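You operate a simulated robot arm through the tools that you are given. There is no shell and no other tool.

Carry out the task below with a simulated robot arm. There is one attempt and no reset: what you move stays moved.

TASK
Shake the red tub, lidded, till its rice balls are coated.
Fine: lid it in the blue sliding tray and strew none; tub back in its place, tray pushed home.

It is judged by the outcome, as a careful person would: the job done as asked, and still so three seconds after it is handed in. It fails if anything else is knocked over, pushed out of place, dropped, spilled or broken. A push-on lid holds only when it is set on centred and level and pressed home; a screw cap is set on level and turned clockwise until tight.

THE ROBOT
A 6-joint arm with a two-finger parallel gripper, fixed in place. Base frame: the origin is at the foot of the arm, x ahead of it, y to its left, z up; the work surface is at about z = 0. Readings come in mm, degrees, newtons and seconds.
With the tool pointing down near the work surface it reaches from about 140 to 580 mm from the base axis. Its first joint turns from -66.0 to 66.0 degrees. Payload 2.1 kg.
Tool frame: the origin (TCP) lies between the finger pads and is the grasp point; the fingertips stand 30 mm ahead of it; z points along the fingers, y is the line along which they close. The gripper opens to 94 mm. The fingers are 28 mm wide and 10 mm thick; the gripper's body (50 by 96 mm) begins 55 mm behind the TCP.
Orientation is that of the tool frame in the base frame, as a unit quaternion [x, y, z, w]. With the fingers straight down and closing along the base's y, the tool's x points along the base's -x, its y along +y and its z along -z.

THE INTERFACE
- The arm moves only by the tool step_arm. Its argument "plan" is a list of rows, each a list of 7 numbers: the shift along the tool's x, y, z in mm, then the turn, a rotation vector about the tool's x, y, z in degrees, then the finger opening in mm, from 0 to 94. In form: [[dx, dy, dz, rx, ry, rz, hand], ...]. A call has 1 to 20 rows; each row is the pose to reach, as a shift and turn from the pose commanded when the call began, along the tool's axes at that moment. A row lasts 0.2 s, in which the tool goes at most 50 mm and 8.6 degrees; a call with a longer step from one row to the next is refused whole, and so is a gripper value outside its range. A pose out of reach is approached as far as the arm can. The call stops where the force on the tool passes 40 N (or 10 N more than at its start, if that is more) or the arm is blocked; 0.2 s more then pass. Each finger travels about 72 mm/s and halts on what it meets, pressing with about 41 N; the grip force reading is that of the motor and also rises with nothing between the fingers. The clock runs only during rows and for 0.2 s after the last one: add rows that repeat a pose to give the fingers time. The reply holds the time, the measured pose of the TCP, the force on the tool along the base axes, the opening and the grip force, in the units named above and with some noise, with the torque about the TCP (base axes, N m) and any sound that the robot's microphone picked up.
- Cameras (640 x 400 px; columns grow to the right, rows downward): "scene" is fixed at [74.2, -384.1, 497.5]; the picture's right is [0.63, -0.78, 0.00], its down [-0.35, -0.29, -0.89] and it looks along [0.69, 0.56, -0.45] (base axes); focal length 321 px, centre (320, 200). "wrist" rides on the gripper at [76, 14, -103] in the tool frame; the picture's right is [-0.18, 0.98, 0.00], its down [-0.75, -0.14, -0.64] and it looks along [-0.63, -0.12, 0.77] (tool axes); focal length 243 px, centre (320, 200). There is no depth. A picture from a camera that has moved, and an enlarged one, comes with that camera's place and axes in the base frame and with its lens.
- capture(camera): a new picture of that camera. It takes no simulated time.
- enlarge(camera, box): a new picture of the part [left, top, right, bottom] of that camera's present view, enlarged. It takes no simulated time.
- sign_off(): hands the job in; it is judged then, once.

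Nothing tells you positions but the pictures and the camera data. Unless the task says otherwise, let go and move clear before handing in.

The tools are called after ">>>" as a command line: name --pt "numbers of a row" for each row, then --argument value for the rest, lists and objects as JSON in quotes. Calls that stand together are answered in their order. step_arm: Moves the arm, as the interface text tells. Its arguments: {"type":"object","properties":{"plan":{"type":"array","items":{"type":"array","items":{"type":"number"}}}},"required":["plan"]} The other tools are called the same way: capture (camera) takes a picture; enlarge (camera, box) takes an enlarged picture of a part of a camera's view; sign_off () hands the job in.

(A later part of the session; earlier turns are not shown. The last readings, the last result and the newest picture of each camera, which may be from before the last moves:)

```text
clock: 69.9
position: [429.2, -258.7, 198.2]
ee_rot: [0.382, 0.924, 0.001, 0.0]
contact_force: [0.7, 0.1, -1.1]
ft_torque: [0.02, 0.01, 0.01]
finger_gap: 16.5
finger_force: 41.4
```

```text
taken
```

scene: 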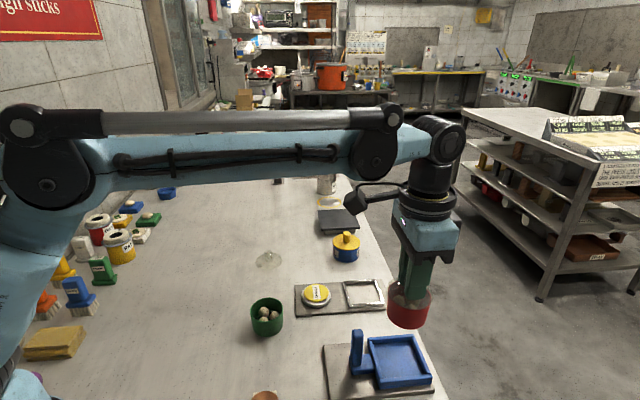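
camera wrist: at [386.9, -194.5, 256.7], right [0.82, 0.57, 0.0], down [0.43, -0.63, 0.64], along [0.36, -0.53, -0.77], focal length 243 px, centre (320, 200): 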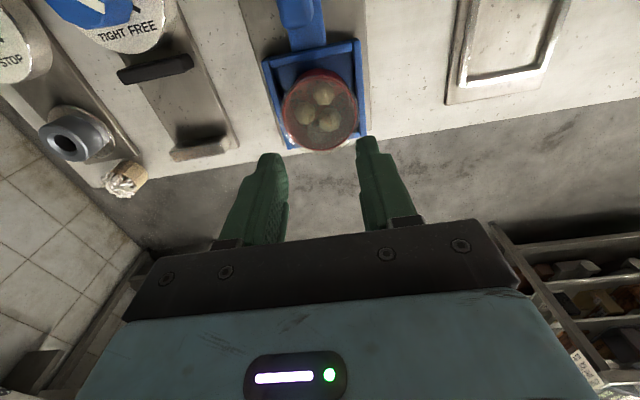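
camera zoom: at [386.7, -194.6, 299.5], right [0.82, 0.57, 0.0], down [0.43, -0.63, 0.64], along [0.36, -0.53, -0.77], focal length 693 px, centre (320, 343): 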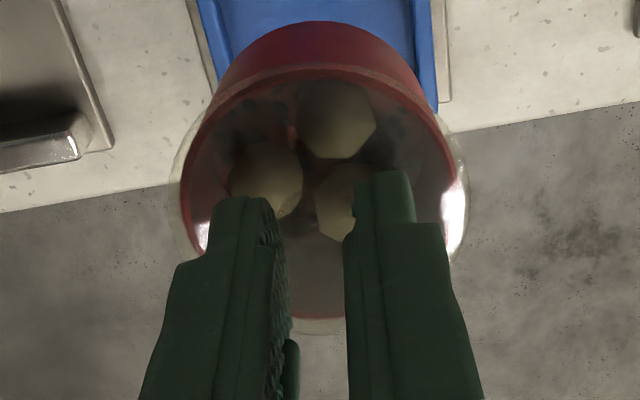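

It's stable. I'll carry it to open table near (300, 80).

>>> step_arm --pt "10 4.5 0 0 0 0 0" --pt "28 12.6 0 0 0 0 0" --pt "52 23.4 0 0 0 0 0" --pt "78 35.1 0 0 0 0 0" --pt "104 46.9 0 0 0 0 0" --pt "130 58.6 0 0 0 0 0" --pt "156 70.3 0 0 0 0 0" --pt "182 82 0 0 0 0 0" --pt "208 93.7 0 0 0 0 0" --pt "234 105.4 0 0 0 0 0" --pt "260 117.1 0 0 0 0 0" --pt "286 128.9 0 0 0 0 0" --pt "308 138.8 0 0 0 0 0" --pt "323 145.5 0 0 0 0 0" --pt "330 149 0 0 0 0 0" --pt "330 149 0 0 0 0 0"

>>> capture --camera "wrist"

>>> enlarge --camera "wrist" --box '[240, 80, 400, 200]'

>>> enlarge --camera "scene" --box '[130, 190, 290, 320]'

```text
clock: 73.3
position: [302.3, 81.1, 199.5]
ee_rot: [0.382, 0.924, 0.001, 0.0]
contact_force: [-0.8, -0.1, 0.0]
ft_torque: [0.01, -0.03, 0.0]
finger_gap: 16.8
finger_force: 41.1
```

```text
taken
camera wrist: at [258.1, 146.1, 301.4], right [0.82, 0.57, 0.0], down [0.43, -0.63, 0.64], along [0.36, -0.53, -0.77], focal length 243 px, centre (320, 200)
```

wrist: 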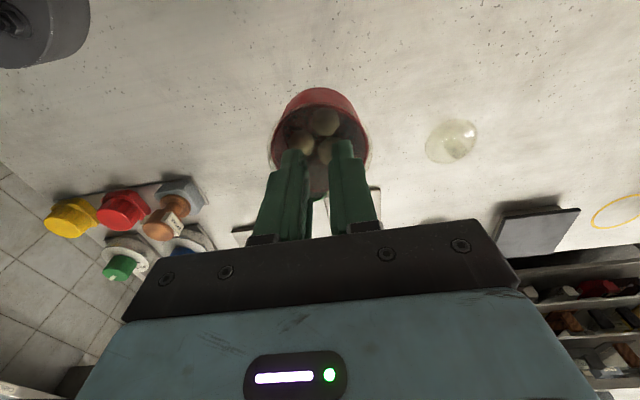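

```text
3.33 times, centred on (320, 140) of wrist
camera zoom: at [258.1, 146.1, 301.4], right [0.82, 0.57, 0.0], down [0.43, -0.63, 0.64], along [0.36, -0.53, -0.77], focal length 809 px, centre (320, 400)
```

zoom: 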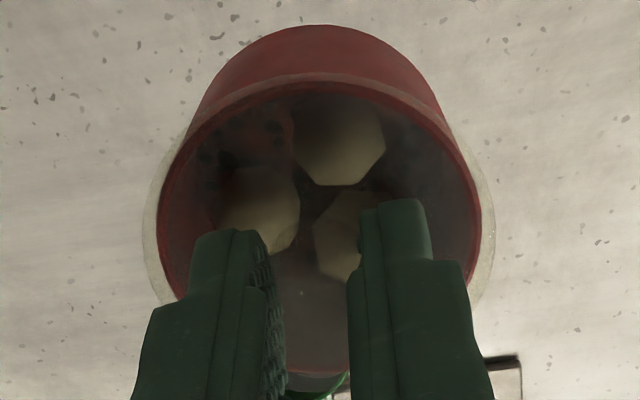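

```text
3.08 times, centred on (210, 255) of scene
camera zoom: at [74.2, -384.0, 497.5], right [0.63, -0.78, 0.0], down [-0.35, -0.29, -0.89], along [0.69, 0.56, -0.45], focal length 986 px, centre (658, 31)
```

zoom: 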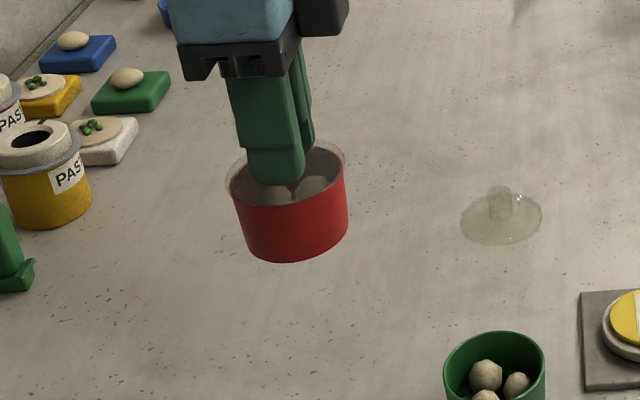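

Everything is steady. I'll begin with a gentle up-and-down shake, then check the grip and the balls.

>>> step_arm --pt "0 0 -20 0 0 0 0" --pt "0 0 5 0 0 0 0" --pt "0 0 -25 0 0 0 0" --pt "0 0 5 0 0 0 0" --pt "0 0 -25 0 0 0 0" --pt "0 0 5 0 0 0 0" --pt "0 0 -25 0 0 0 0" --pt "0 0 5 0 0 0 0" --pt "0 0 -20 0 0 0 0" --pt "0 0 0 0 0 0 0" --pt "0 0 0 0 0 0 0"

>>> capture --camera "wrist"

>>> enlarge --camera "wrist" --box '[240, 80, 400, 200]'

>>> enlarge --camera "scene" --box '[130, 190, 290, 320]'

```text
clock: 75.7
position: [301.0, 79.5, 202.0]
ee_rot: [0.381, 0.924, 0.001, 0.0]
contact_force: [0.2, 0.0, -1.3]
ft_torque: [0.03, 0.0, 0.02]
finger_gap: 16.7
finger_force: 41.2
```

```text
taken
camera wrist: at [257.4, 144.4, 303.5], right [0.82, 0.57, 0.0], down [0.43, -0.63, 0.64], along [0.36, -0.53, -0.77], focal length 243 px, centre (320, 200)
```

wrist: 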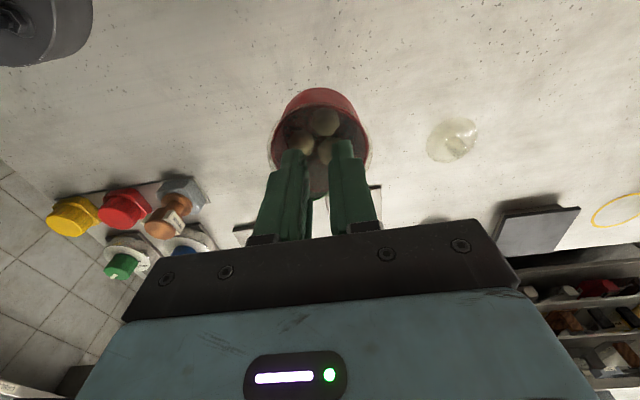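

```text
3.33 times, centred on (320, 140) of wrist
camera zoom: at [257.4, 144.4, 303.5], right [0.82, 0.57, 0.0], down [0.43, -0.63, 0.64], along [0.36, -0.53, -0.77], focal length 809 px, centre (320, 400)
```

zoom: 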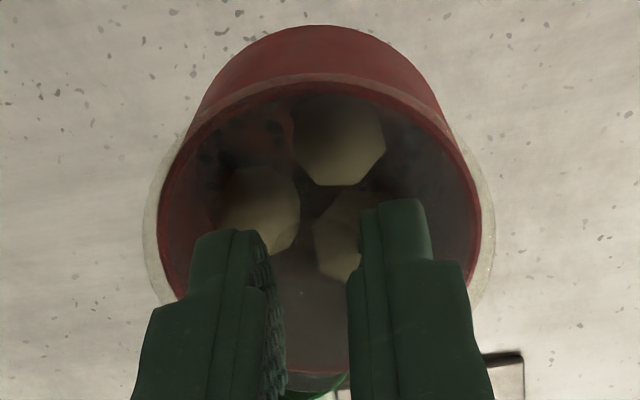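

```text
3.08 times, centred on (210, 255) of scene
camera zoom: at [74.2, -384.1, 497.5], right [0.63, -0.78, 0.0], down [-0.35, -0.29, -0.89], along [0.69, 0.56, -0.45], focal length 986 px, centre (658, 31)
```

zoom: 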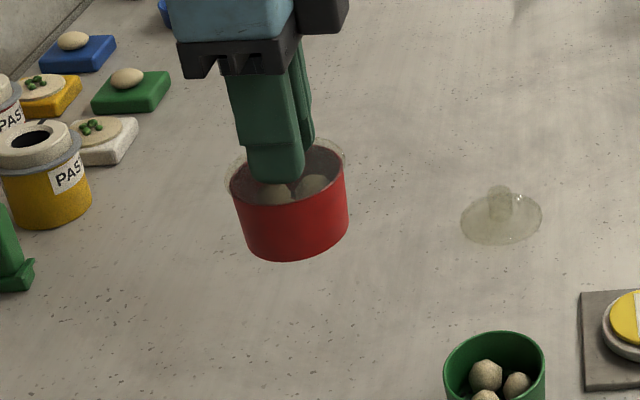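

The grip is solid but the balls didn't move. I'll shake harder, sideways and vertically.

>>> step_arm --pt "20 0 0 0 0 0 0" --pt "-20 0 0 0 0 0 0" --pt "20 0 0 0 0 0 0" --pt "-20 0 0 0 0 0 0" --pt "20 0 0 0 0 0 0" --pt "-20 0 0 0 0 0 0" --pt "20 0 0 0 0 0 0" --pt "-20 0 0 0 0 0 0" --pt "20 0 0 0 0 0 0" --pt "-20 0 0 0 0 0 0" --pt "0 0 0 0 0 0 0" --pt "0 0 0 0 0 0 0"

>>> enlarge --camera "wrist" --box '[240, 80, 400, 200]'

>>> step_arm --pt "0 0 -40 0 0 0 0" --pt "0 0 5 0 0 0 0" --pt "0 0 -43 0 0 0 0" --pt "0 0 5 0 0 0 0" --pt "0 0 -43 0 0 0 0" --pt "0 0 5 0 0 0 0" --pt "0 0 -43 0 0 0 0" --pt "0 0 5 0 0 0 0" --pt "0 0 -43 0 0 0 0" --pt "0 0 5 0 0 0 0" --pt "0 0 -20 0 0 0 0" --pt "0 0 0 0 0 0 0" --pt "0 0 0 0 0 0 0"

>>> enlarge --camera "wrist" --box '[240, 80, 400, 200]'

>>> enlarge --camera "scene" --box '[130, 190, 290, 320]'

```text
clock: 78.3
position: [300.2, 80.8, 198.9]
ee_rot: [0.381, 0.924, 0.001, 0.0]
contact_force: [-0.7, -0.2, -0.9]
ft_torque: [0.06, 0.03, 0.0]
finger_gap: 16.7
finger_force: 41.2
```

```text
3.33 times, centred on (320, 140) of wrist
camera zoom: at [256.7, 145.0, 299.4], right [0.82, 0.57, 0.0], down [0.43, -0.63, 0.64], along [0.36, -0.53, -0.77], focal length 809 px, centre (320, 400)
```

zoom: 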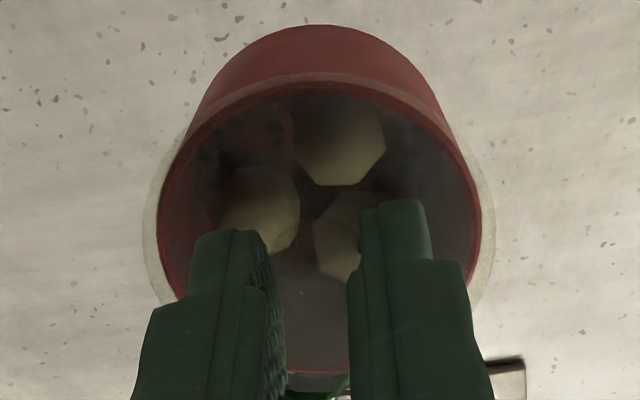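

```text
clock: 81.1
position: [302.4, 79.6, 198.7]
ee_rot: [0.383, 0.924, 0.001, 0.0]
contact_force: [-0.3, 0.0, -1.1]
ft_torque: [0.01, 0.0, 0.0]
finger_gap: 16.6
finger_force: 41.1
```

```text
3.33 times, centred on (320, 140) of wrist
camera zoom: at [259.5, 144.4, 300.4], right [0.82, 0.57, 0.0], down [0.43, -0.63, 0.64], along [0.36, -0.53, -0.77], focal length 809 px, centre (320, 400)
```

zoom: 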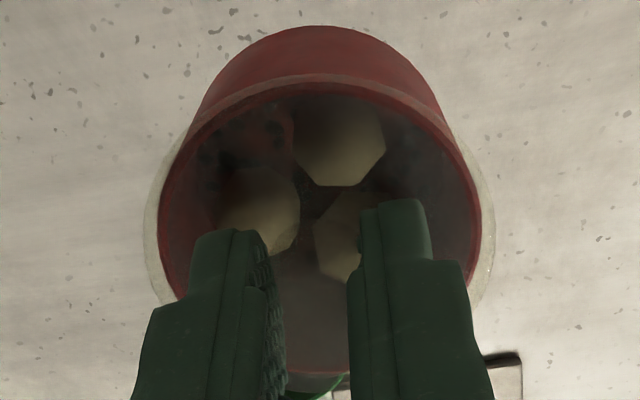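

```text
3.08 times, centred on (210, 255) of scene
camera zoom: at [74.2, -384.1, 497.5], right [0.63, -0.78, 0.0], down [-0.35, -0.29, -0.89], along [0.69, 0.56, -0.45], focal length 986 px, centre (658, 31)
```

zoom: 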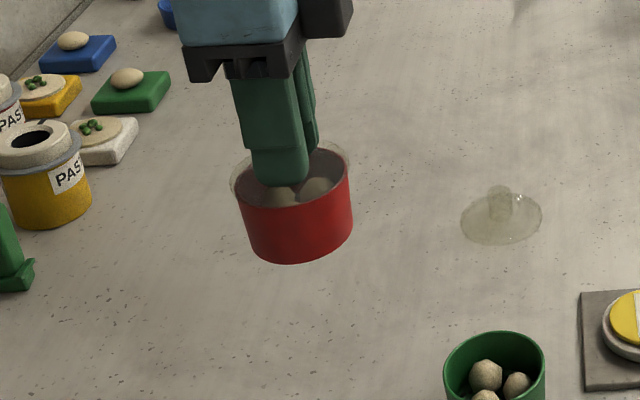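

Nothing has slipped, but the balls show no visible change yet. I'll keep shaking at full stroke for longer.

>>> step_arm --pt "0 0 -45 0 0 0 0" --pt "0 0 4 0 0 0 0" --pt "0 0 -45 0 0 0 0" --pt "0 0 4 0 0 0 0" --pt "0 0 -45 0 0 0 0" --pt "0 0 4 0 0 0 0" --pt "0 0 -45 0 0 0 0" --pt "0 0 4 0 0 0 0" --pt "0 0 -45 0 0 0 0" --pt "0 0 4 0 0 0 0" --pt "0 0 -45 0 0 0 0" --pt "0 0 4 0 0 0 0" --pt "0 0 -45 0 0 0 0" --pt "0 0 4 0 0 0 0" --pt "0 0 -45 0 0 0 0" --pt "0 0 4 0 0 0 0" --pt "0 0 -45 0 0 0 0" --pt "0 0 4 0 0 0 0" --pt "0 0 -20 0 0 0 0" --pt "0 0 0 0 0 0 0"

>>> enlarge --camera "wrist" --box '[240, 80, 400, 200]'

>>> step_arm --pt "24 0 0 0 0 0 0" --pt "-24 0 0 0 0 0 0" --pt "24 0 0 0 0 0 0" --pt "-24 0 0 0 0 0 0" --pt "24 0 0 0 0 0 0" --pt "-24 0 0 0 0 0 0" --pt "24 0 0 0 0 0 0" --pt "-24 0 0 0 0 0 0" --pt "24 0 0 0 0 0 0" --pt "-24 0 0 0 0 0 0" --pt "24 0 0 0 0 0 0" --pt "-24 0 0 0 0 0 0" --pt "24 0 0 0 0 0 0" --pt "-24 0 0 0 0 0 0" --pt "24 0 0 0 0 0 0" --pt "-24 0 0 0 0 0 0" --pt "24 0 0 0 0 0 0" --pt "-20 0 0 0 0 0 0" --pt "0 0 0 0 0 0 0" --pt "0 0 0 0 0 0 0"

>>> enlarge --camera "wrist" --box '[240, 80, 400, 200]'

>>> enlarge --camera "scene" --box '[170, 220, 250, 290]'

```text
clock: 85.3
position: [302.8, 75.7, 197.9]
ee_rot: [0.382, 0.924, 0.001, 0.001]
contact_force: [-0.6, 1.0, -0.8]
ft_torque: [0.01, 0.0, 0.01]
finger_gap: 16.8
finger_force: 41.3
```

```text
3.33 times, centred on (320, 140) of wrist
camera zoom: at [259.5, 140.4, 300.0], right [0.82, 0.57, 0.0], down [0.43, -0.63, 0.64], along [0.36, -0.53, -0.77], focal length 809 px, centre (320, 400)
```

zoom: 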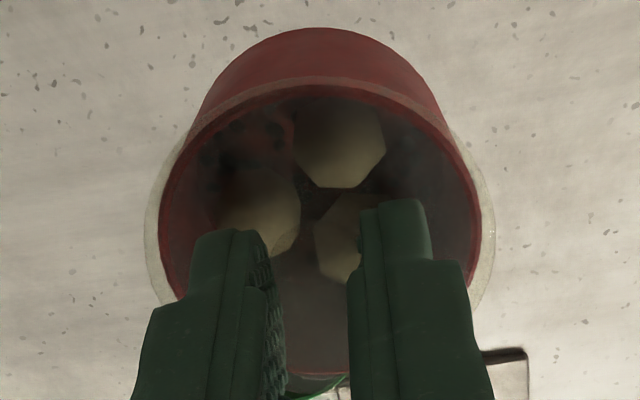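

```text
clock: 89.5
position: [301.6, 80.2, 195.2]
ee_rot: [0.382, 0.924, 0.001, 0.001]
contact_force: [0.3, -1.1, -2.1]
ft_torque: [-0.02, 0.0, 0.01]
finger_gap: 16.9
finger_force: 41.1
```

```text
3.33 times, centred on (320, 140) of wrist
camera zoom: at [258.7, 144.7, 297.5], right [0.82, 0.57, 0.0], down [0.43, -0.63, 0.64], along [0.36, -0.53, -0.77], focal length 809 px, centre (320, 400)
```

zoom: 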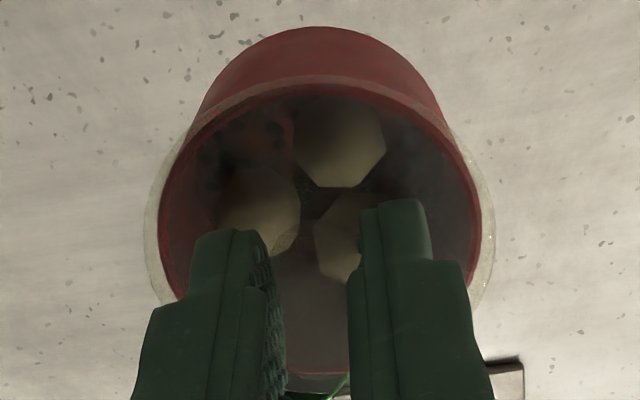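

```text
5.71 times, centred on (210, 255) of scene
camera zoom: at [74.2, -384.1, 497.5], right [0.63, -0.78, 0.0], down [-0.35, -0.29, -0.89], along [0.69, 0.56, -0.45], focal length 1832 px, centre (949, -114)
```

zoom: 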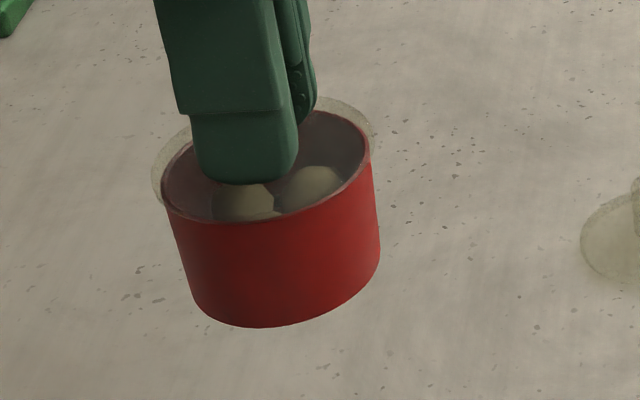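

There's no change yet, and the balls don't seem to tumble under straight strokes. I'll raise the tub and try a tilting shake, so the balls roll through the coating.

>>> step_arm --pt "0 0 -30 0 0 0 0" --pt "0 0 -60 0 0 0 0" --pt "0 0 -60 -4 -4 0 0" --pt "0 0 -60 -9 -9 0 0" --pt "0 0 -60 -14.5 -14.5 0 0" --pt "0 0 -60 -20 -20 0 0" --pt "0 0 -60 -25 -25 0 0" --pt "0 0 -60 -28 -28 0 0" --pt "0 0 -60 -28 -28 0 0"

>>> capture --camera "wrist"

>>> capture --camera "scene"

>>> enlarge --camera "wrist" --box '[240, 80, 400, 200]'

```text
clock: 91.5
position: [302.9, 79.3, 257.3]
ee_rot: [0.36, 0.869, 0.13, 0.314]
contact_force: [0.9, 0.1, -1.5]
ft_torque: [-0.01, 0.02, 0.0]
finger_gap: 16.6
finger_force: 41.0
```

```text
taken
camera wrist: at [202.6, 144.1, 307.9], right [0.63, 0.56, 0.53], down [-0.08, -0.63, 0.77], along [0.77, -0.53, -0.36], focal length 243 px, centre (320, 200)
```

wrist: 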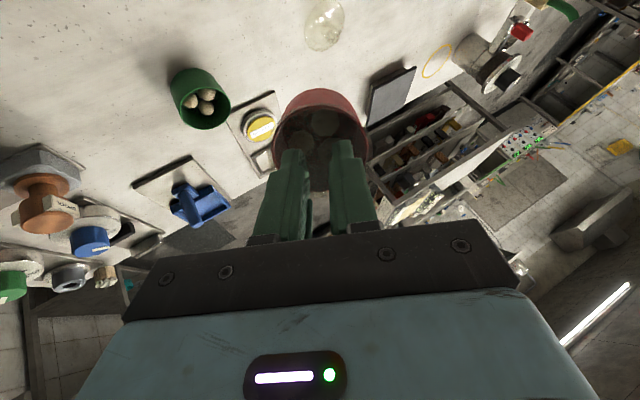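

```text
taken
```

scene: 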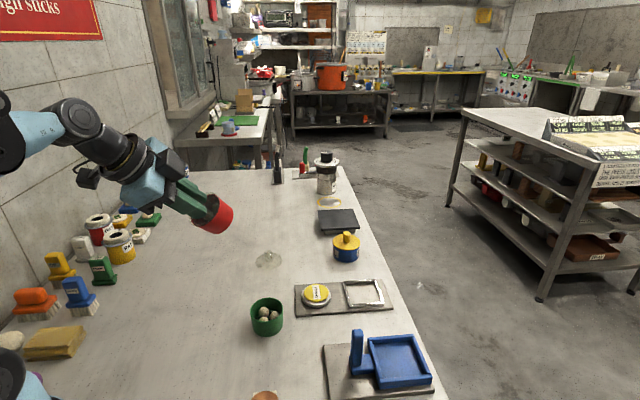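

```text
3.33 times, centred on (320, 140) of wrist
camera zoom: at [202.6, 144.1, 307.9], right [0.63, 0.56, 0.53], down [-0.08, -0.63, 0.77], along [0.77, -0.53, -0.36], focal length 809 px, centre (320, 400)
```

zoom: 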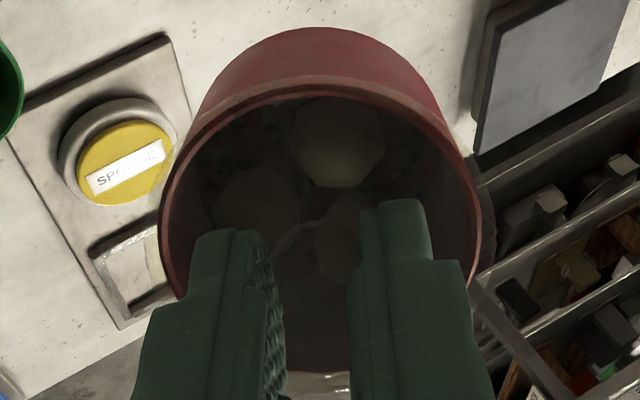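

The contents stay put even at 40° of tilt, so the coating must build up with the shaking motion itself. I'll come level and do bigger, faster two-row strokes.

>>> step_arm --pt "0 0 0 4 4 0 0" --pt "0 0 0 9 9 0 0" --pt "0 0 0 14.5 14.5 0 0" --pt "0 0 0 20 20 0 0" --pt "0 0 0 25 25 0 0" --pt "0 0 0 28 28 0 0" --pt "0 0 0 28 28 0 0"

>>> enlarge --camera "wrist" --box '[240, 80, 400, 200]'

>>> step_arm --pt "0 0 -48 0 0 0 0" --pt "0 0 0 0 0 0 0" --pt "0 0 48 0 0 0 0" --pt "0 0 0 0 0 0 0" --pt "0 0 -48 0 0 0 0" --pt "0 0 0 0 0 0 0" --pt "0 0 48 0 0 0 0" --pt "0 0 0 0 0 0 0" --pt "0 0 -48 0 0 0 0" --pt "0 0 0 0 0 0 0" --pt "0 0 48 0 0 0 0" --pt "0 0 0 0 0 0 0" --pt "0 0 -48 0 0 0 0" --pt "0 0 0 0 0 0 0" --pt "0 0 48 0 0 0 0" --pt "0 0 0 0 0 0 0" --pt "0 0 -48 0 0 0 0" --pt "0 0 0 0 0 0 0" --pt "0 0 48 0 0 0 0" --pt "0 0 0 0 0 0 0"

>>> enlarge --camera "wrist" --box '[240, 80, 400, 200]'

```text
clock: 93.1
position: [299.8, 78.6, 259.5]
ee_rot: [0.382, 0.924, 0.0, 0.0]
contact_force: [0.9, 0.8, -1.1]
ft_torque: [0.02, 0.01, 0.01]
finger_gap: 16.8
finger_force: 41.1
```

```text
3.33 times, centred on (320, 140) of wrist
camera zoom: at [257.5, 143.7, 360.7], right [0.82, 0.57, 0.0], down [0.43, -0.63, 0.64], along [0.36, -0.53, -0.77], focal length 809 px, centre (320, 400)
```

zoom: 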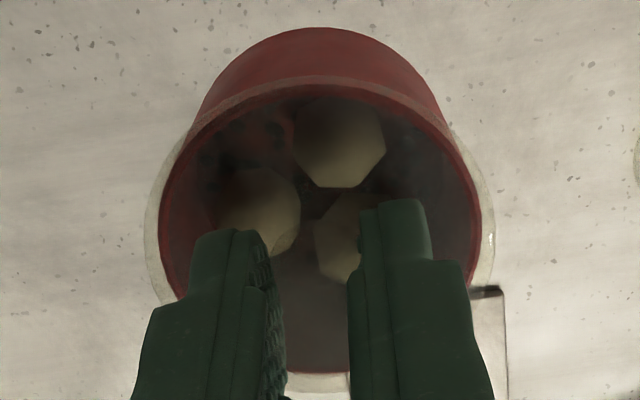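

```text
clock: 97.3
position: [302.9, 79.5, 260.6]
ee_rot: [0.382, 0.924, 0.002, 0.0]
contact_force: [1.1, -0.6, -1.3]
ft_torque: [-0.04, 0.0, -0.02]
finger_gap: 16.5
finger_force: 41.2
```

```text
3.33 times, centred on (320, 140) of wrist
camera zoom: at [259.2, 144.8, 361.6], right [0.82, 0.57, 0.0], down [0.43, -0.63, 0.64], along [0.36, -0.53, -0.77], focal length 809 px, centre (320, 400)
```

zoom: 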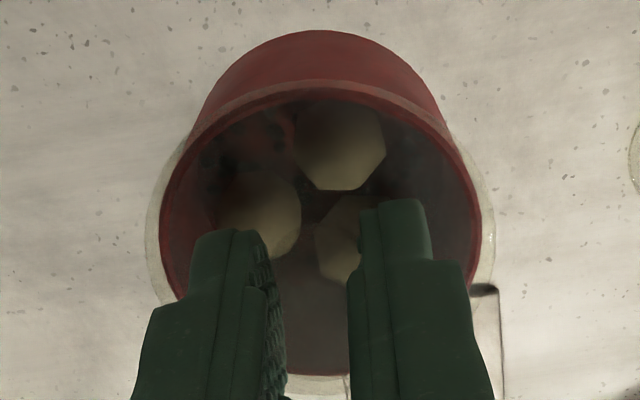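

I'll look at the balls closely, since the knob grip partly hides them.

>>> enlarge --camera "wrist" --box '[280, 100, 350, 150]'

>>> enlarge --camera "scene" --box '[180, 200, 240, 250]'

```text
8.00 times, centred on (315, 125) of wrist
camera zoom: at [259.2, 144.8, 361.6], right [0.82, 0.57, 0.0], down [0.43, -0.63, 0.64], along [0.36, -0.53, -0.77], focal length 1941 px, centre (360, 800)
```

zoom: 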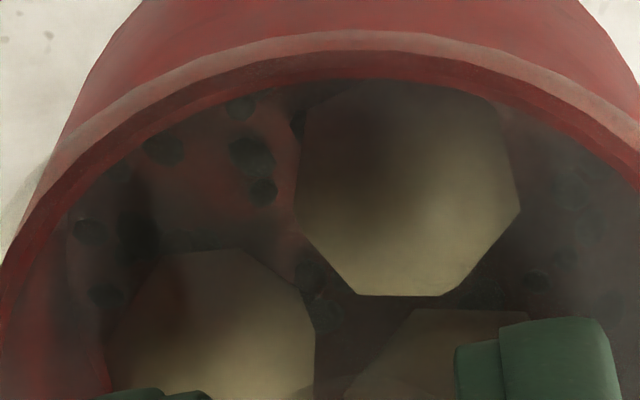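

```text
8.00 times, centred on (210, 225) of scene
camera zoom: at [74.2, -384.1, 497.5], right [0.63, -0.78, 0.0], down [-0.35, -0.29, -0.89], along [0.69, 0.56, -0.45], focal length 2564 px, centre (1200, 0)
```

zoom: 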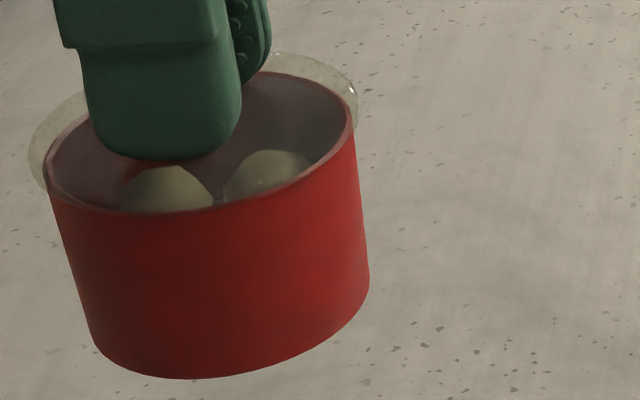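

The balls still look plain, so it needs more shaking. The grip has slipped only about 1 mm. I'll run longer vigorous strokes with added wrist tilt, and check after each run.

>>> step_arm --pt "24 0 0 0 4 0 0" --pt "-24 0 0 0 -4 0 0" --pt "24 0 0 0 4 0 0" --pt "-24 0 0 0 -4 0 0" --pt "24 0 0 0 4 0 0" --pt "-24 0 0 0 -4 0 0" --pt "24 0 0 0 4 0 0" --pt "-24 0 0 0 -4 0 0" --pt "24 0 0 0 4 0 0" --pt "-24 0 0 0 -4 0 0" --pt "24 0 0 0 4 0 0" --pt "-24 0 0 0 -4 0 0" --pt "24 0 0 0 4 0 0" --pt "-24 0 0 0 -4 0 0" --pt "24 0 0 0 4 0 0" --pt "-24 0 0 0 -4 0 0" --pt "24 0 0 0 4 0 0" --pt "-24 0 0 0 -4 0 0" --pt "20 0 0 0 4 0 0" --pt "0 0 0 0 0 0 0"

>>> enlarge --camera "wrist" --box '[240, 80, 400, 200]'

>>> step_arm --pt "0 24 0 -4 0 0 0" --pt "0 -24 0 4 0 0 0" --pt "0 24 0 -4 0 0 0" --pt "0 -24 0 4 0 0 0" --pt "0 24 0 -4 0 0 0" --pt "0 -24 0 4 0 0 0" --pt "0 24 0 -4 0 0 0" --pt "0 -24 0 4 0 0 0" --pt "0 24 0 -4 0 0 0" --pt "0 -24 0 4 0 0 0" --pt "0 24 0 -4 0 0 0" --pt "0 -24 0 4 0 0 0" --pt "0 24 0 -4 0 0 0" --pt "0 -24 0 4 0 0 0" --pt "0 24 0 -4 0 0 0" --pt "0 -24 0 4 0 0 0" --pt "0 24 0 -4 0 0 0" --pt "0 -24 0 4 0 0 0" --pt "0 20 0 -4 0 0 0" --pt "0 0 0 0 0 0 0"

>>> enlarge --camera "wrist" --box '[240, 80, 400, 200]'

```text
clock: 101.5
position: [302.1, 76.2, 257.7]
ee_rot: [0.381, 0.924, 0.002, 0.001]
contact_force: [0.7, -0.3, -0.9]
ft_torque: [0.0, 0.03, 0.01]
finger_gap: 16.7
finger_force: 41.2
```

```text
3.33 times, centred on (320, 140) of wrist
camera zoom: at [258.9, 142.4, 360.0], right [0.82, 0.57, 0.0], down [0.43, -0.63, 0.64], along [0.36, -0.53, -0.77], focal length 809 px, centre (320, 400)
```

zoom: 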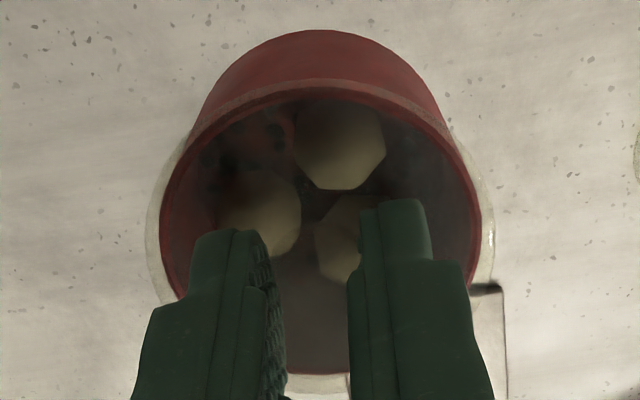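

```text
clock: 105.7
position: [300.9, 78.9, 262.1]
ee_rot: [0.383, 0.924, 0.001, 0.0]
contact_force: [-0.2, -0.3, -1.8]
ft_torque: [0.03, 0.03, 0.03]
finger_gap: 16.9
finger_force: 40.4
```

```text
3.33 times, centred on (320, 140) of wrist
camera zoom: at [257.7, 143.1, 362.4], right [0.82, 0.57, 0.0], down [0.43, -0.63, 0.64], along [0.36, -0.53, -0.77], focal length 809 px, centre (320, 400)
```

zoom: 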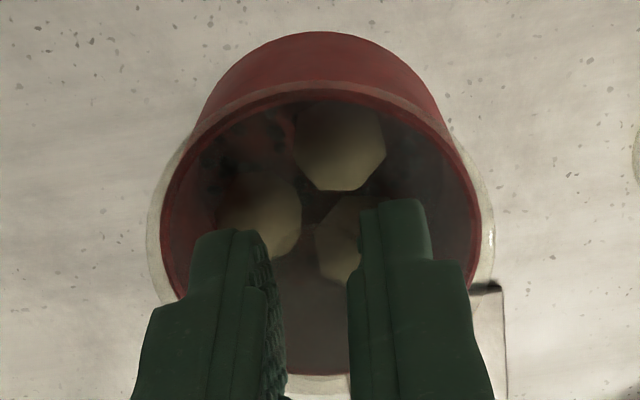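

Still no change. The balls seem to stay put by friction, so I'll tilt far past 45° to make them tumble. First I'll move outward, so the wrist has room.

>>> step_arm --pt "-32 14 -8 0 0 0 0" --pt "-64 28 -16 0 0 0 0" --pt "-96 42 -20 0 0 0 0" --pt "-96 42 -20 -5 -5 0 0" --pt "-96 42 -20 -11 -11 0 0" --pt "-96 42 -20 -17 -17 0 0" --pt "-96 42 -20 -23 -23 0 0" --pt "-96 42 -20 -29 -29 0 0" --pt "-96 42 -20 -35 -35 0 0" --pt "-96 42 -20 -41 -41 0 0" --pt "-96 42 -20 -47 -47 0 0" --pt "-96 42 -20 -50 -50 0 0" --pt "-96 42 -20 -50 -50 0 0"

>>> enlarge --camera "wrist" --box '[240, 80, 400, 200]'

>>> capture --camera "scene"

```text
clock: 108.5
position: [397.8, 41.5, 277.7]
ee_rot: [0.311, 0.753, 0.223, 0.535]
contact_force: [-0.8, -1.3, -1.4]
ft_torque: [0.0, 0.09, 0.0]
finger_gap: 16.9
finger_force: 40.7
```

```text
3.33 times, centred on (320, 140) of wrist
camera zoom: at [287.9, 105.8, 269.9], right [0.27, 0.56, 0.78], down [-0.46, -0.63, 0.62], along [0.84, -0.53, 0.09], focal length 809 px, centre (320, 400)
```

zoom: 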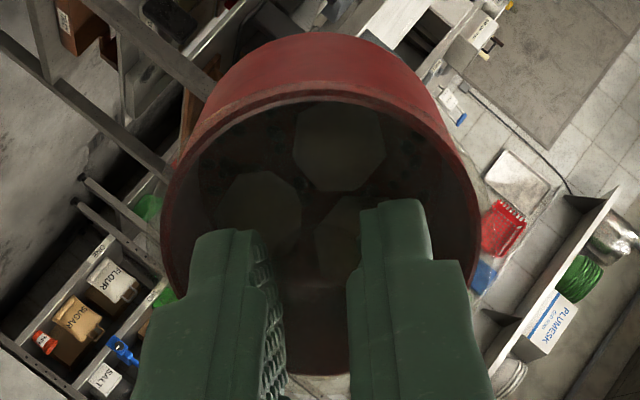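

```text
taken
```

scene: 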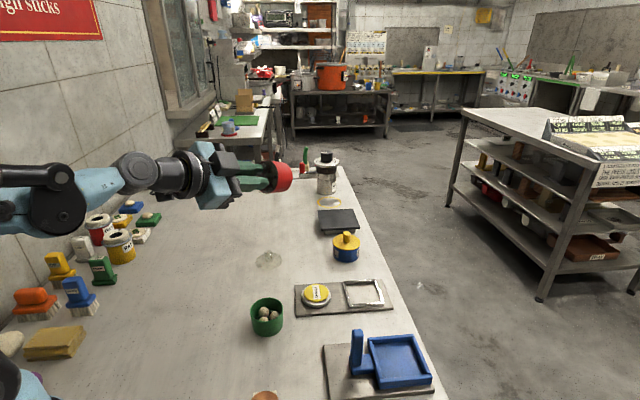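

The contents are locked in place under the lid, so the coating must be judged on the shaking motion. I'll come back level and do a long, continuous run of full-speed strokes.

>>> step_arm --pt "0 0 0 6 6 0 0" --pt "0 0 0 12 12 0 0" --pt "0 0 0 18 18 0 0" --pt "0 0 0 24 24 0 0" --pt "0 0 0 30 30 0 0" --pt "0 0 0 36 36 0 0" --pt "0 0 0 42 42 0 0" --pt "0 0 0 48 48 0 0" --pt "0 0 0 50 50 0 0" --pt "0 0 0 50 50 0 0"

>>> step_arm --pt "0 0 -49 0 0 0 0" --pt "0 0 0 0 0 0 0" --pt "0 0 49 0 0 0 0" --pt "0 0 0 0 0 0 0" --pt "0 0 -49 0 0 0 0" --pt "0 0 0 0 0 0 0" --pt "0 0 49 0 0 0 0" --pt "0 0 0 0 0 0 0" --pt "0 0 -49 0 0 0 0" --pt "0 0 0 0 0 0 0" --pt "0 0 49 0 0 0 0" --pt "0 0 0 0 0 0 0" --pt "0 0 -49 0 0 0 0" --pt "0 0 0 0 0 0 0" --pt "0 0 49 0 0 0 0" --pt "0 0 0 0 0 0 0" --pt "0 0 -49 0 0 0 0" --pt "0 0 0 0 0 0 0" --pt "0 0 49 0 0 0 0" --pt "0 0 0 0 0 0 0"

>>> step_arm --pt "0 0 -49 0 0 0 0" --pt "0 0 0 0 0 0 0" --pt "0 0 49 0 0 0 0" --pt "0 0 0 0 0 0 0" --pt "0 0 -49 0 0 0 0" --pt "0 0 0 0 0 0 0" --pt "0 0 49 0 0 0 0" --pt "0 0 0 0 0 0 0" --pt "0 0 -49 0 0 0 0" --pt "0 0 0 0 0 0 0" --pt "0 0 49 0 0 0 0" --pt "0 0 0 0 0 0 0" --pt "0 0 -49 0 0 0 0" --pt "0 0 0 0 0 0 0" --pt "0 0 49 0 0 0 0" --pt "0 0 0 0 0 0 0" --pt "0 0 -49 0 0 0 0" --pt "0 0 0 0 0 0 0" --pt "0 0 49 0 0 0 0" --pt "0 0 0 0 0 0 0"

>>> enlarge --camera "wrist" --box '[240, 80, 400, 200]'

```text
clock: 110.7
position: [398.3, 40.9, 278.6]
ee_rot: [0.381, 0.924, 0.001, 0.0]
contact_force: [-0.6, 0.1, -1.3]
ft_torque: [0.0, -0.03, 0.04]
finger_gap: 16.7
finger_force: 41.0
```

```text
clock: 114.9
position: [397.2, 41.6, 276.7]
ee_rot: [0.382, 0.924, 0.001, 0.0]
contact_force: [1.2, -0.1, -0.9]
ft_torque: [0.0, 0.0, 0.01]
finger_gap: 16.6
finger_force: 40.7
```

```text
clock: 119.1
position: [398.4, 43.1, 276.7]
ee_rot: [0.381, 0.925, 0.001, 0.0]
contact_force: [1.1, 1.0, -1.1]
ft_torque: [0.03, -0.03, 0.01]
finger_gap: 16.2
finger_force: 41.0
```

```text
3.33 times, centred on (320, 140) of wrist
camera zoom: at [355.6, 108.0, 379.6], right [0.82, 0.57, 0.0], down [0.43, -0.63, 0.64], along [0.36, -0.53, -0.77], focal length 809 px, centre (320, 400)
```

zoom: 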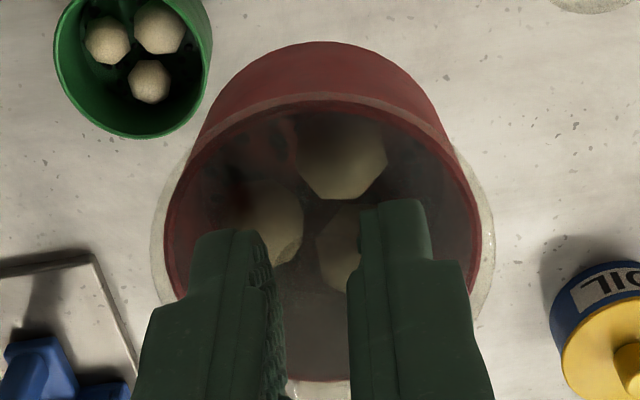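

Vertical shaking made the knob slip about 3–4 mm in the fingers. I'll set the tub down on clear table and take a surer grip around its sides.

>>> step_arm --pt "0 0 15 0 0 0 0" --pt "0 0 40 0 0 0 0" --pt "0 0 70 0 0 0 0" --pt "0 0 100 0 0 0 0" --pt "0 0 130 0 0 0 0" --pt "0 0 155 0 0 0 0" --pt "0 0 172 0 0 0 0" --pt "0 0 182 0 0 0 0" --pt "0 0 186 0 0 0 0" --pt "0 0 186 0 0 0 0"

>>> enlarge --camera "scene" --box '[210, 220, 330, 330]'

```text
clock: 121.3
position: [399.1, 41.0, 93.8]
ee_rot: [0.382, 0.924, 0.0, 0.001]
contact_force: [0.1, -1.1, -1.8]
ft_torque: [0.02, 0.0, 0.03]
finger_gap: 16.5
finger_force: 41.1
```

```text
3.64 times, centred on (270, 275) of scene
camera zoom: at [74.2, -384.1, 497.5], right [0.63, -0.78, 0.0], down [-0.35, -0.29, -0.89], along [0.69, 0.56, -0.45], focal length 1166 px, centre (502, -73)
```

zoom: 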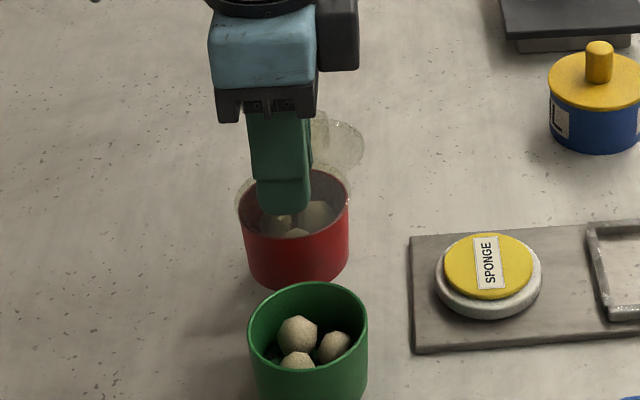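

>>> step_arm --pt "0 0 2 0 0 0 0" --pt "0 0 4 0 0 0 0" --pt "0 0 6 0 0 0 0" --pt "0 0 8 0 0 0 0"

>>> step_arm --pt "0 0 1 0 0 0 0" --pt "0 0 2 0 0 0 0"

>>> enlarge --camera "scene" --box '[210, 220, 330, 330]'

```text
clock: 122.3
position: [399.2, 41.7, 85.4]
ee_rot: [0.382, 0.924, 0.001, 0.001]
contact_force: [0.9, -0.1, -2.2]
ft_torque: [-0.04, -0.01, 0.02]
finger_gap: 16.9
finger_force: 41.3
```

```text
clock: 122.9
position: [398.8, 40.6, 83.2]
ee_rot: [0.382, 0.924, 0.002, 0.0]
contact_force: [0.0, 0.8, -0.9]
ft_torque: [0.0, 0.03, 0.01]
finger_gap: 16.6
finger_force: 41.0
```

```text
3.64 times, centred on (270, 275) of scene
camera zoom: at [74.2, -384.1, 497.5], right [0.63, -0.78, 0.0], down [-0.35, -0.29, -0.89], along [0.69, 0.56, -0.45], focal length 1166 px, centre (502, -73)
```

zoom: 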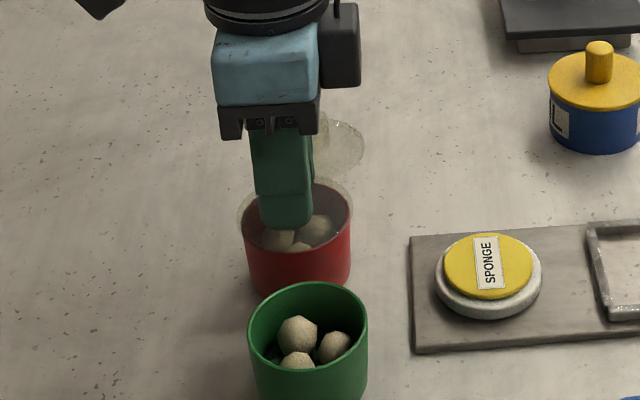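

>>> step_arm --pt "0 0 1 0 0 0 0" --pt "0 0 2 0 0 0 0"

>>> step_arm --pt "0 0 1 0 0 0 0" --pt "0 0 1 0 0 0 0"

```text
clock: 123.5
position: [396.9, 40.5, 81.2]
ee_rot: [0.382, 0.924, 0.001, 0.0]
contact_force: [0.7, 0.0, -1.4]
ft_torque: [0.01, 0.04, -0.02]
finger_gap: 16.5
finger_force: 41.3
```

```text
clock: 124.1
position: [397.6, 40.7, 79.4]
ee_rot: [0.382, 0.924, 0.0, 0.002]
contact_force: [0.1, -0.5, -1.9]
ft_torque: [0.04, -0.02, 0.03]
finger_gap: 16.7
finger_force: 41.0
```

>>> step_arm --pt "0 0 1 0 0 0 0" --pt "0 0 2 0 0 0 0"

>>> enlarge --camera "scene" --box '[230, 260, 310, 330]'

>>> capture --camera "wrist"

```text
clock: 124.7
position: [398.4, 40.2, 78.5]
ee_rot: [0.382, 0.924, 0.001, 0.0]
contact_force: [-0.8, 0.8, 14.7]
ft_torque: [0.02, 0.16, 0.0]
finger_gap: 16.7
finger_force: 41.2
```

```text
5.71 times, centred on (270, 295) of scene
camera zoom: at [74.1, -384.1, 497.5], right [0.63, -0.78, 0.0], down [-0.35, -0.29, -0.89], along [0.69, 0.56, -0.45], focal length 1832 px, centre (606, -343)
```

zoom: 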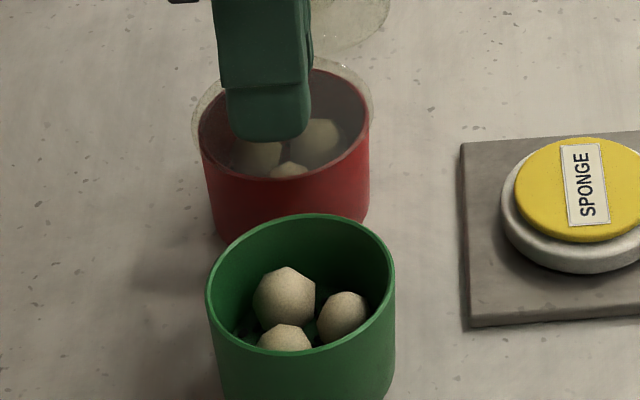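

```text
taken
camera wrist: at [356.0, 105.5, 179.9], right [0.82, 0.57, 0.0], down [0.43, -0.63, 0.64], along [0.36, -0.53, -0.77], focal length 243 px, centre (320, 200)
```

wrist: 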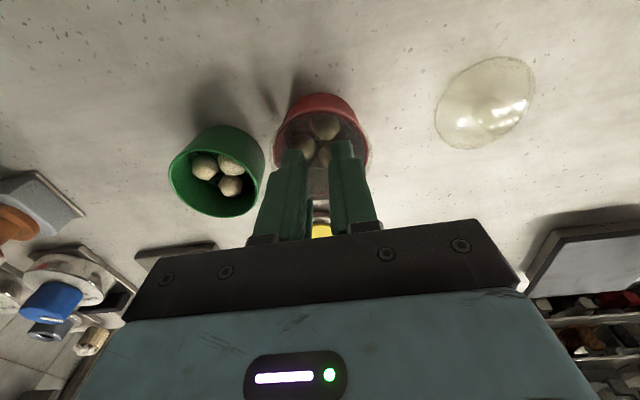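

The tub is on the table. I'll let go of the knob, open wide, go down around the tub, and grip its sides.

>>> step_arm --pt "0 0 -1 0 0 0 12" --pt "0 0 -1 0 0 0 30" --pt "0 0 -1 0 0 0 50" --pt "0 0 -1 0 0 0 70" --pt "0 0 -1 0 0 0 86" --pt "0 0 -1 0 0 0 86" --pt "0 0 10 0 0 0 86" --pt "0 0 20 0 0 0 86" --pt "0 0 30 0 0 0 86" --pt "0 0 38 0 0 0 86" --pt "0 0 38 0 0 0 86"

>>> capture --camera "wrist"

>>> enlarge --camera "wrist" --box '[230, 80, 410, 240]'

```text
clock: 126.4
position: [398.1, 40.9, 70.2]
ee_rot: [0.382, 0.924, -0.002, -0.001]
contact_force: [1.4, 3.5, 27.2]
ft_torque: [-1.03, 0.79, -0.07]
finger_gap: 84.4
finger_force: 0.0
stopped in row 8: the force on the tool passed its limit at 82 N (the readings are from after the stop); the commanded pose is now the measured one
```

```text
taken
camera wrist: at [356.4, 106.2, 172.6], right [0.82, 0.57, 0.0], down [0.44, -0.63, 0.64], along [0.36, -0.53, -0.77], focal length 243 px, centre (320, 200)
```

wrist: 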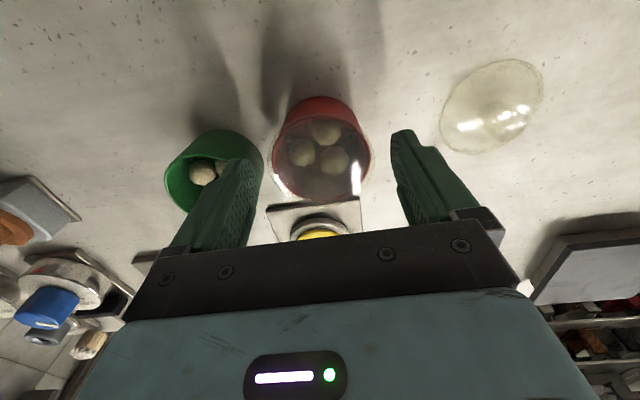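

```text
2.50 times, centred on (320, 160) of wrist
camera zoom: at [356.4, 106.2, 172.6], right [0.82, 0.57, 0.0], down [0.44, -0.63, 0.64], along [0.36, -0.53, -0.77], focal length 606 px, centre (320, 300)
```

zoom: 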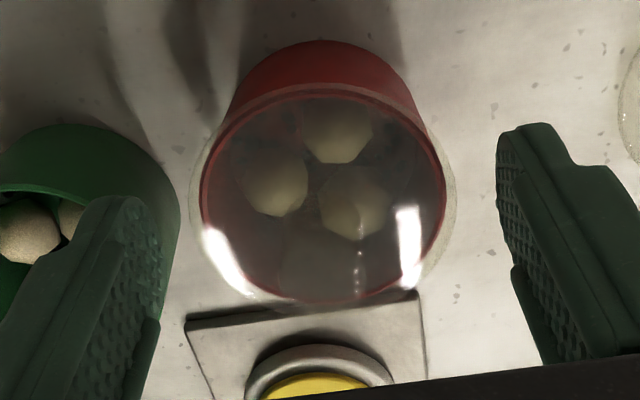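

The outer finger came down on the green tub's rim. I'll back straight up and check that tub.

>>> step_arm --pt "0 0 -3 0 0 0 84" --pt "0 0 -10 0 0 0 84" --pt "0 0 -25 0 0 0 84" --pt "0 0 -50 0 0 0 84" --pt "0 0 -70 0 0 0 84"

>>> capture --camera "wrist"

>>> capture --camera "scene"

>>> enlarge --camera "scene" --box '[210, 240, 330, 350]'

```text
clock: 127.6
position: [401.9, 42.1, 139.4]
ee_rot: [0.382, 0.924, -0.002, -0.002]
contact_force: [-0.8, 1.5, -0.6]
ft_torque: [-0.02, 0.0, 0.0]
finger_gap: 84.2
finger_force: 0.2
```

```text
taken
camera wrist: at [358.6, 106.7, 241.3], right [0.82, 0.57, 0.0], down [0.44, -0.63, 0.64], along [0.36, -0.53, -0.77], focal length 243 px, centre (320, 200)
```

wrist: 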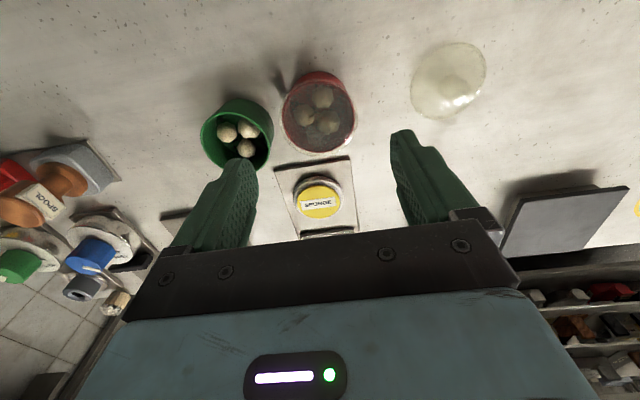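

```text
taken
```

scene: 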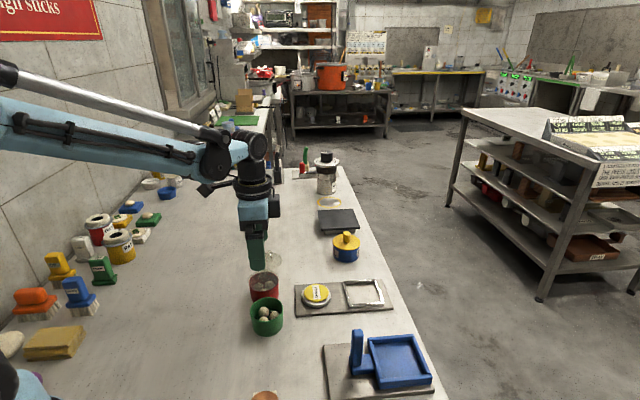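

```text
3.64 times, centred on (270, 295) of scene
camera zoom: at [74.2, -384.1, 497.5], right [0.63, -0.78, 0.0], down [-0.35, -0.29, -0.89], along [0.69, 0.56, -0.45], focal length 1166 px, centre (502, -146)
```

zoom: 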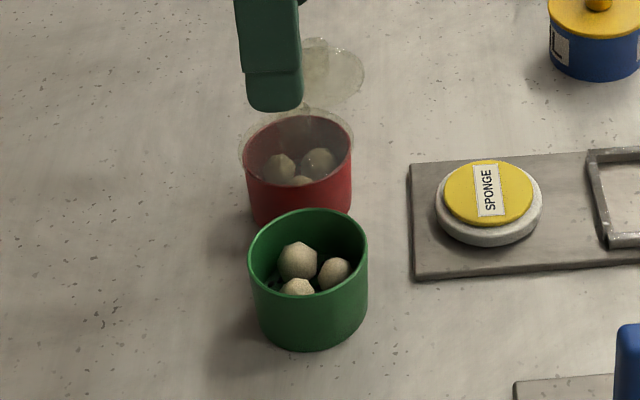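

The green tub is upright and hasn't moved. I'll turn the gripper 90° so the fingers avoid it, then go down around the red tub.

>>> step_arm --pt "0 0 0 0 0 -8.2 86" --pt "0 0 0 0 0 -16.4 86" --pt "0 0 0 0 0 -24.6 86" --pt "0 0 0 0 0 -32.8 86" --pt "0 0 0 0 0 -41 86" --pt "0 0 0 0 0 -49.2 86" --pt "0 0 0 0 0 -57.4 86" --pt "0 0 0 0 0 -65.6 86" --pt "0 0 0 0 0 -73.8 86" --pt "0 0 0 0 0 -82 86" --pt "0 0 0 0 0 -90 86" --pt "0 0 0 0 0 -90 86"

>>> capture --camera "wrist"

>>> enlarge --camera "wrist" --box '[230, 50, 410, 190]'

```text
clock: 130.2
position: [397.3, 40.7, 140.4]
ee_rot: [-0.384, 0.923, 0.0, -0.002]
contact_force: [0.3, 0.0, 0.1]
ft_torque: [-0.02, 0.0, 0.01]
finger_gap: 86.1
finger_force: 0.0
```

```text
taken
camera wrist: at [336.1, -1.9, 242.1], right [-0.57, 0.82, 0.0], down [0.63, 0.44, 0.64], along [0.53, 0.36, -0.77], focal length 243 px, centre (320, 200)
```

wrist: 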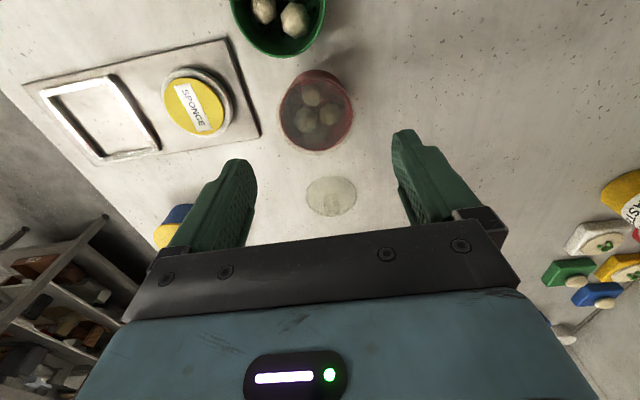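

```text
2.86 times, centred on (320, 120) of wrist
camera zoom: at [336.1, -1.9, 242.1], right [-0.57, 0.82, 0.0], down [0.63, 0.44, 0.64], along [0.53, 0.36, -0.77], focal length 693 px, centre (320, 429)
```

zoom: 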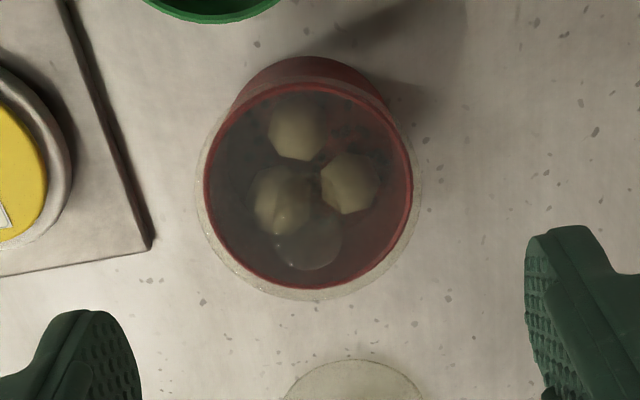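

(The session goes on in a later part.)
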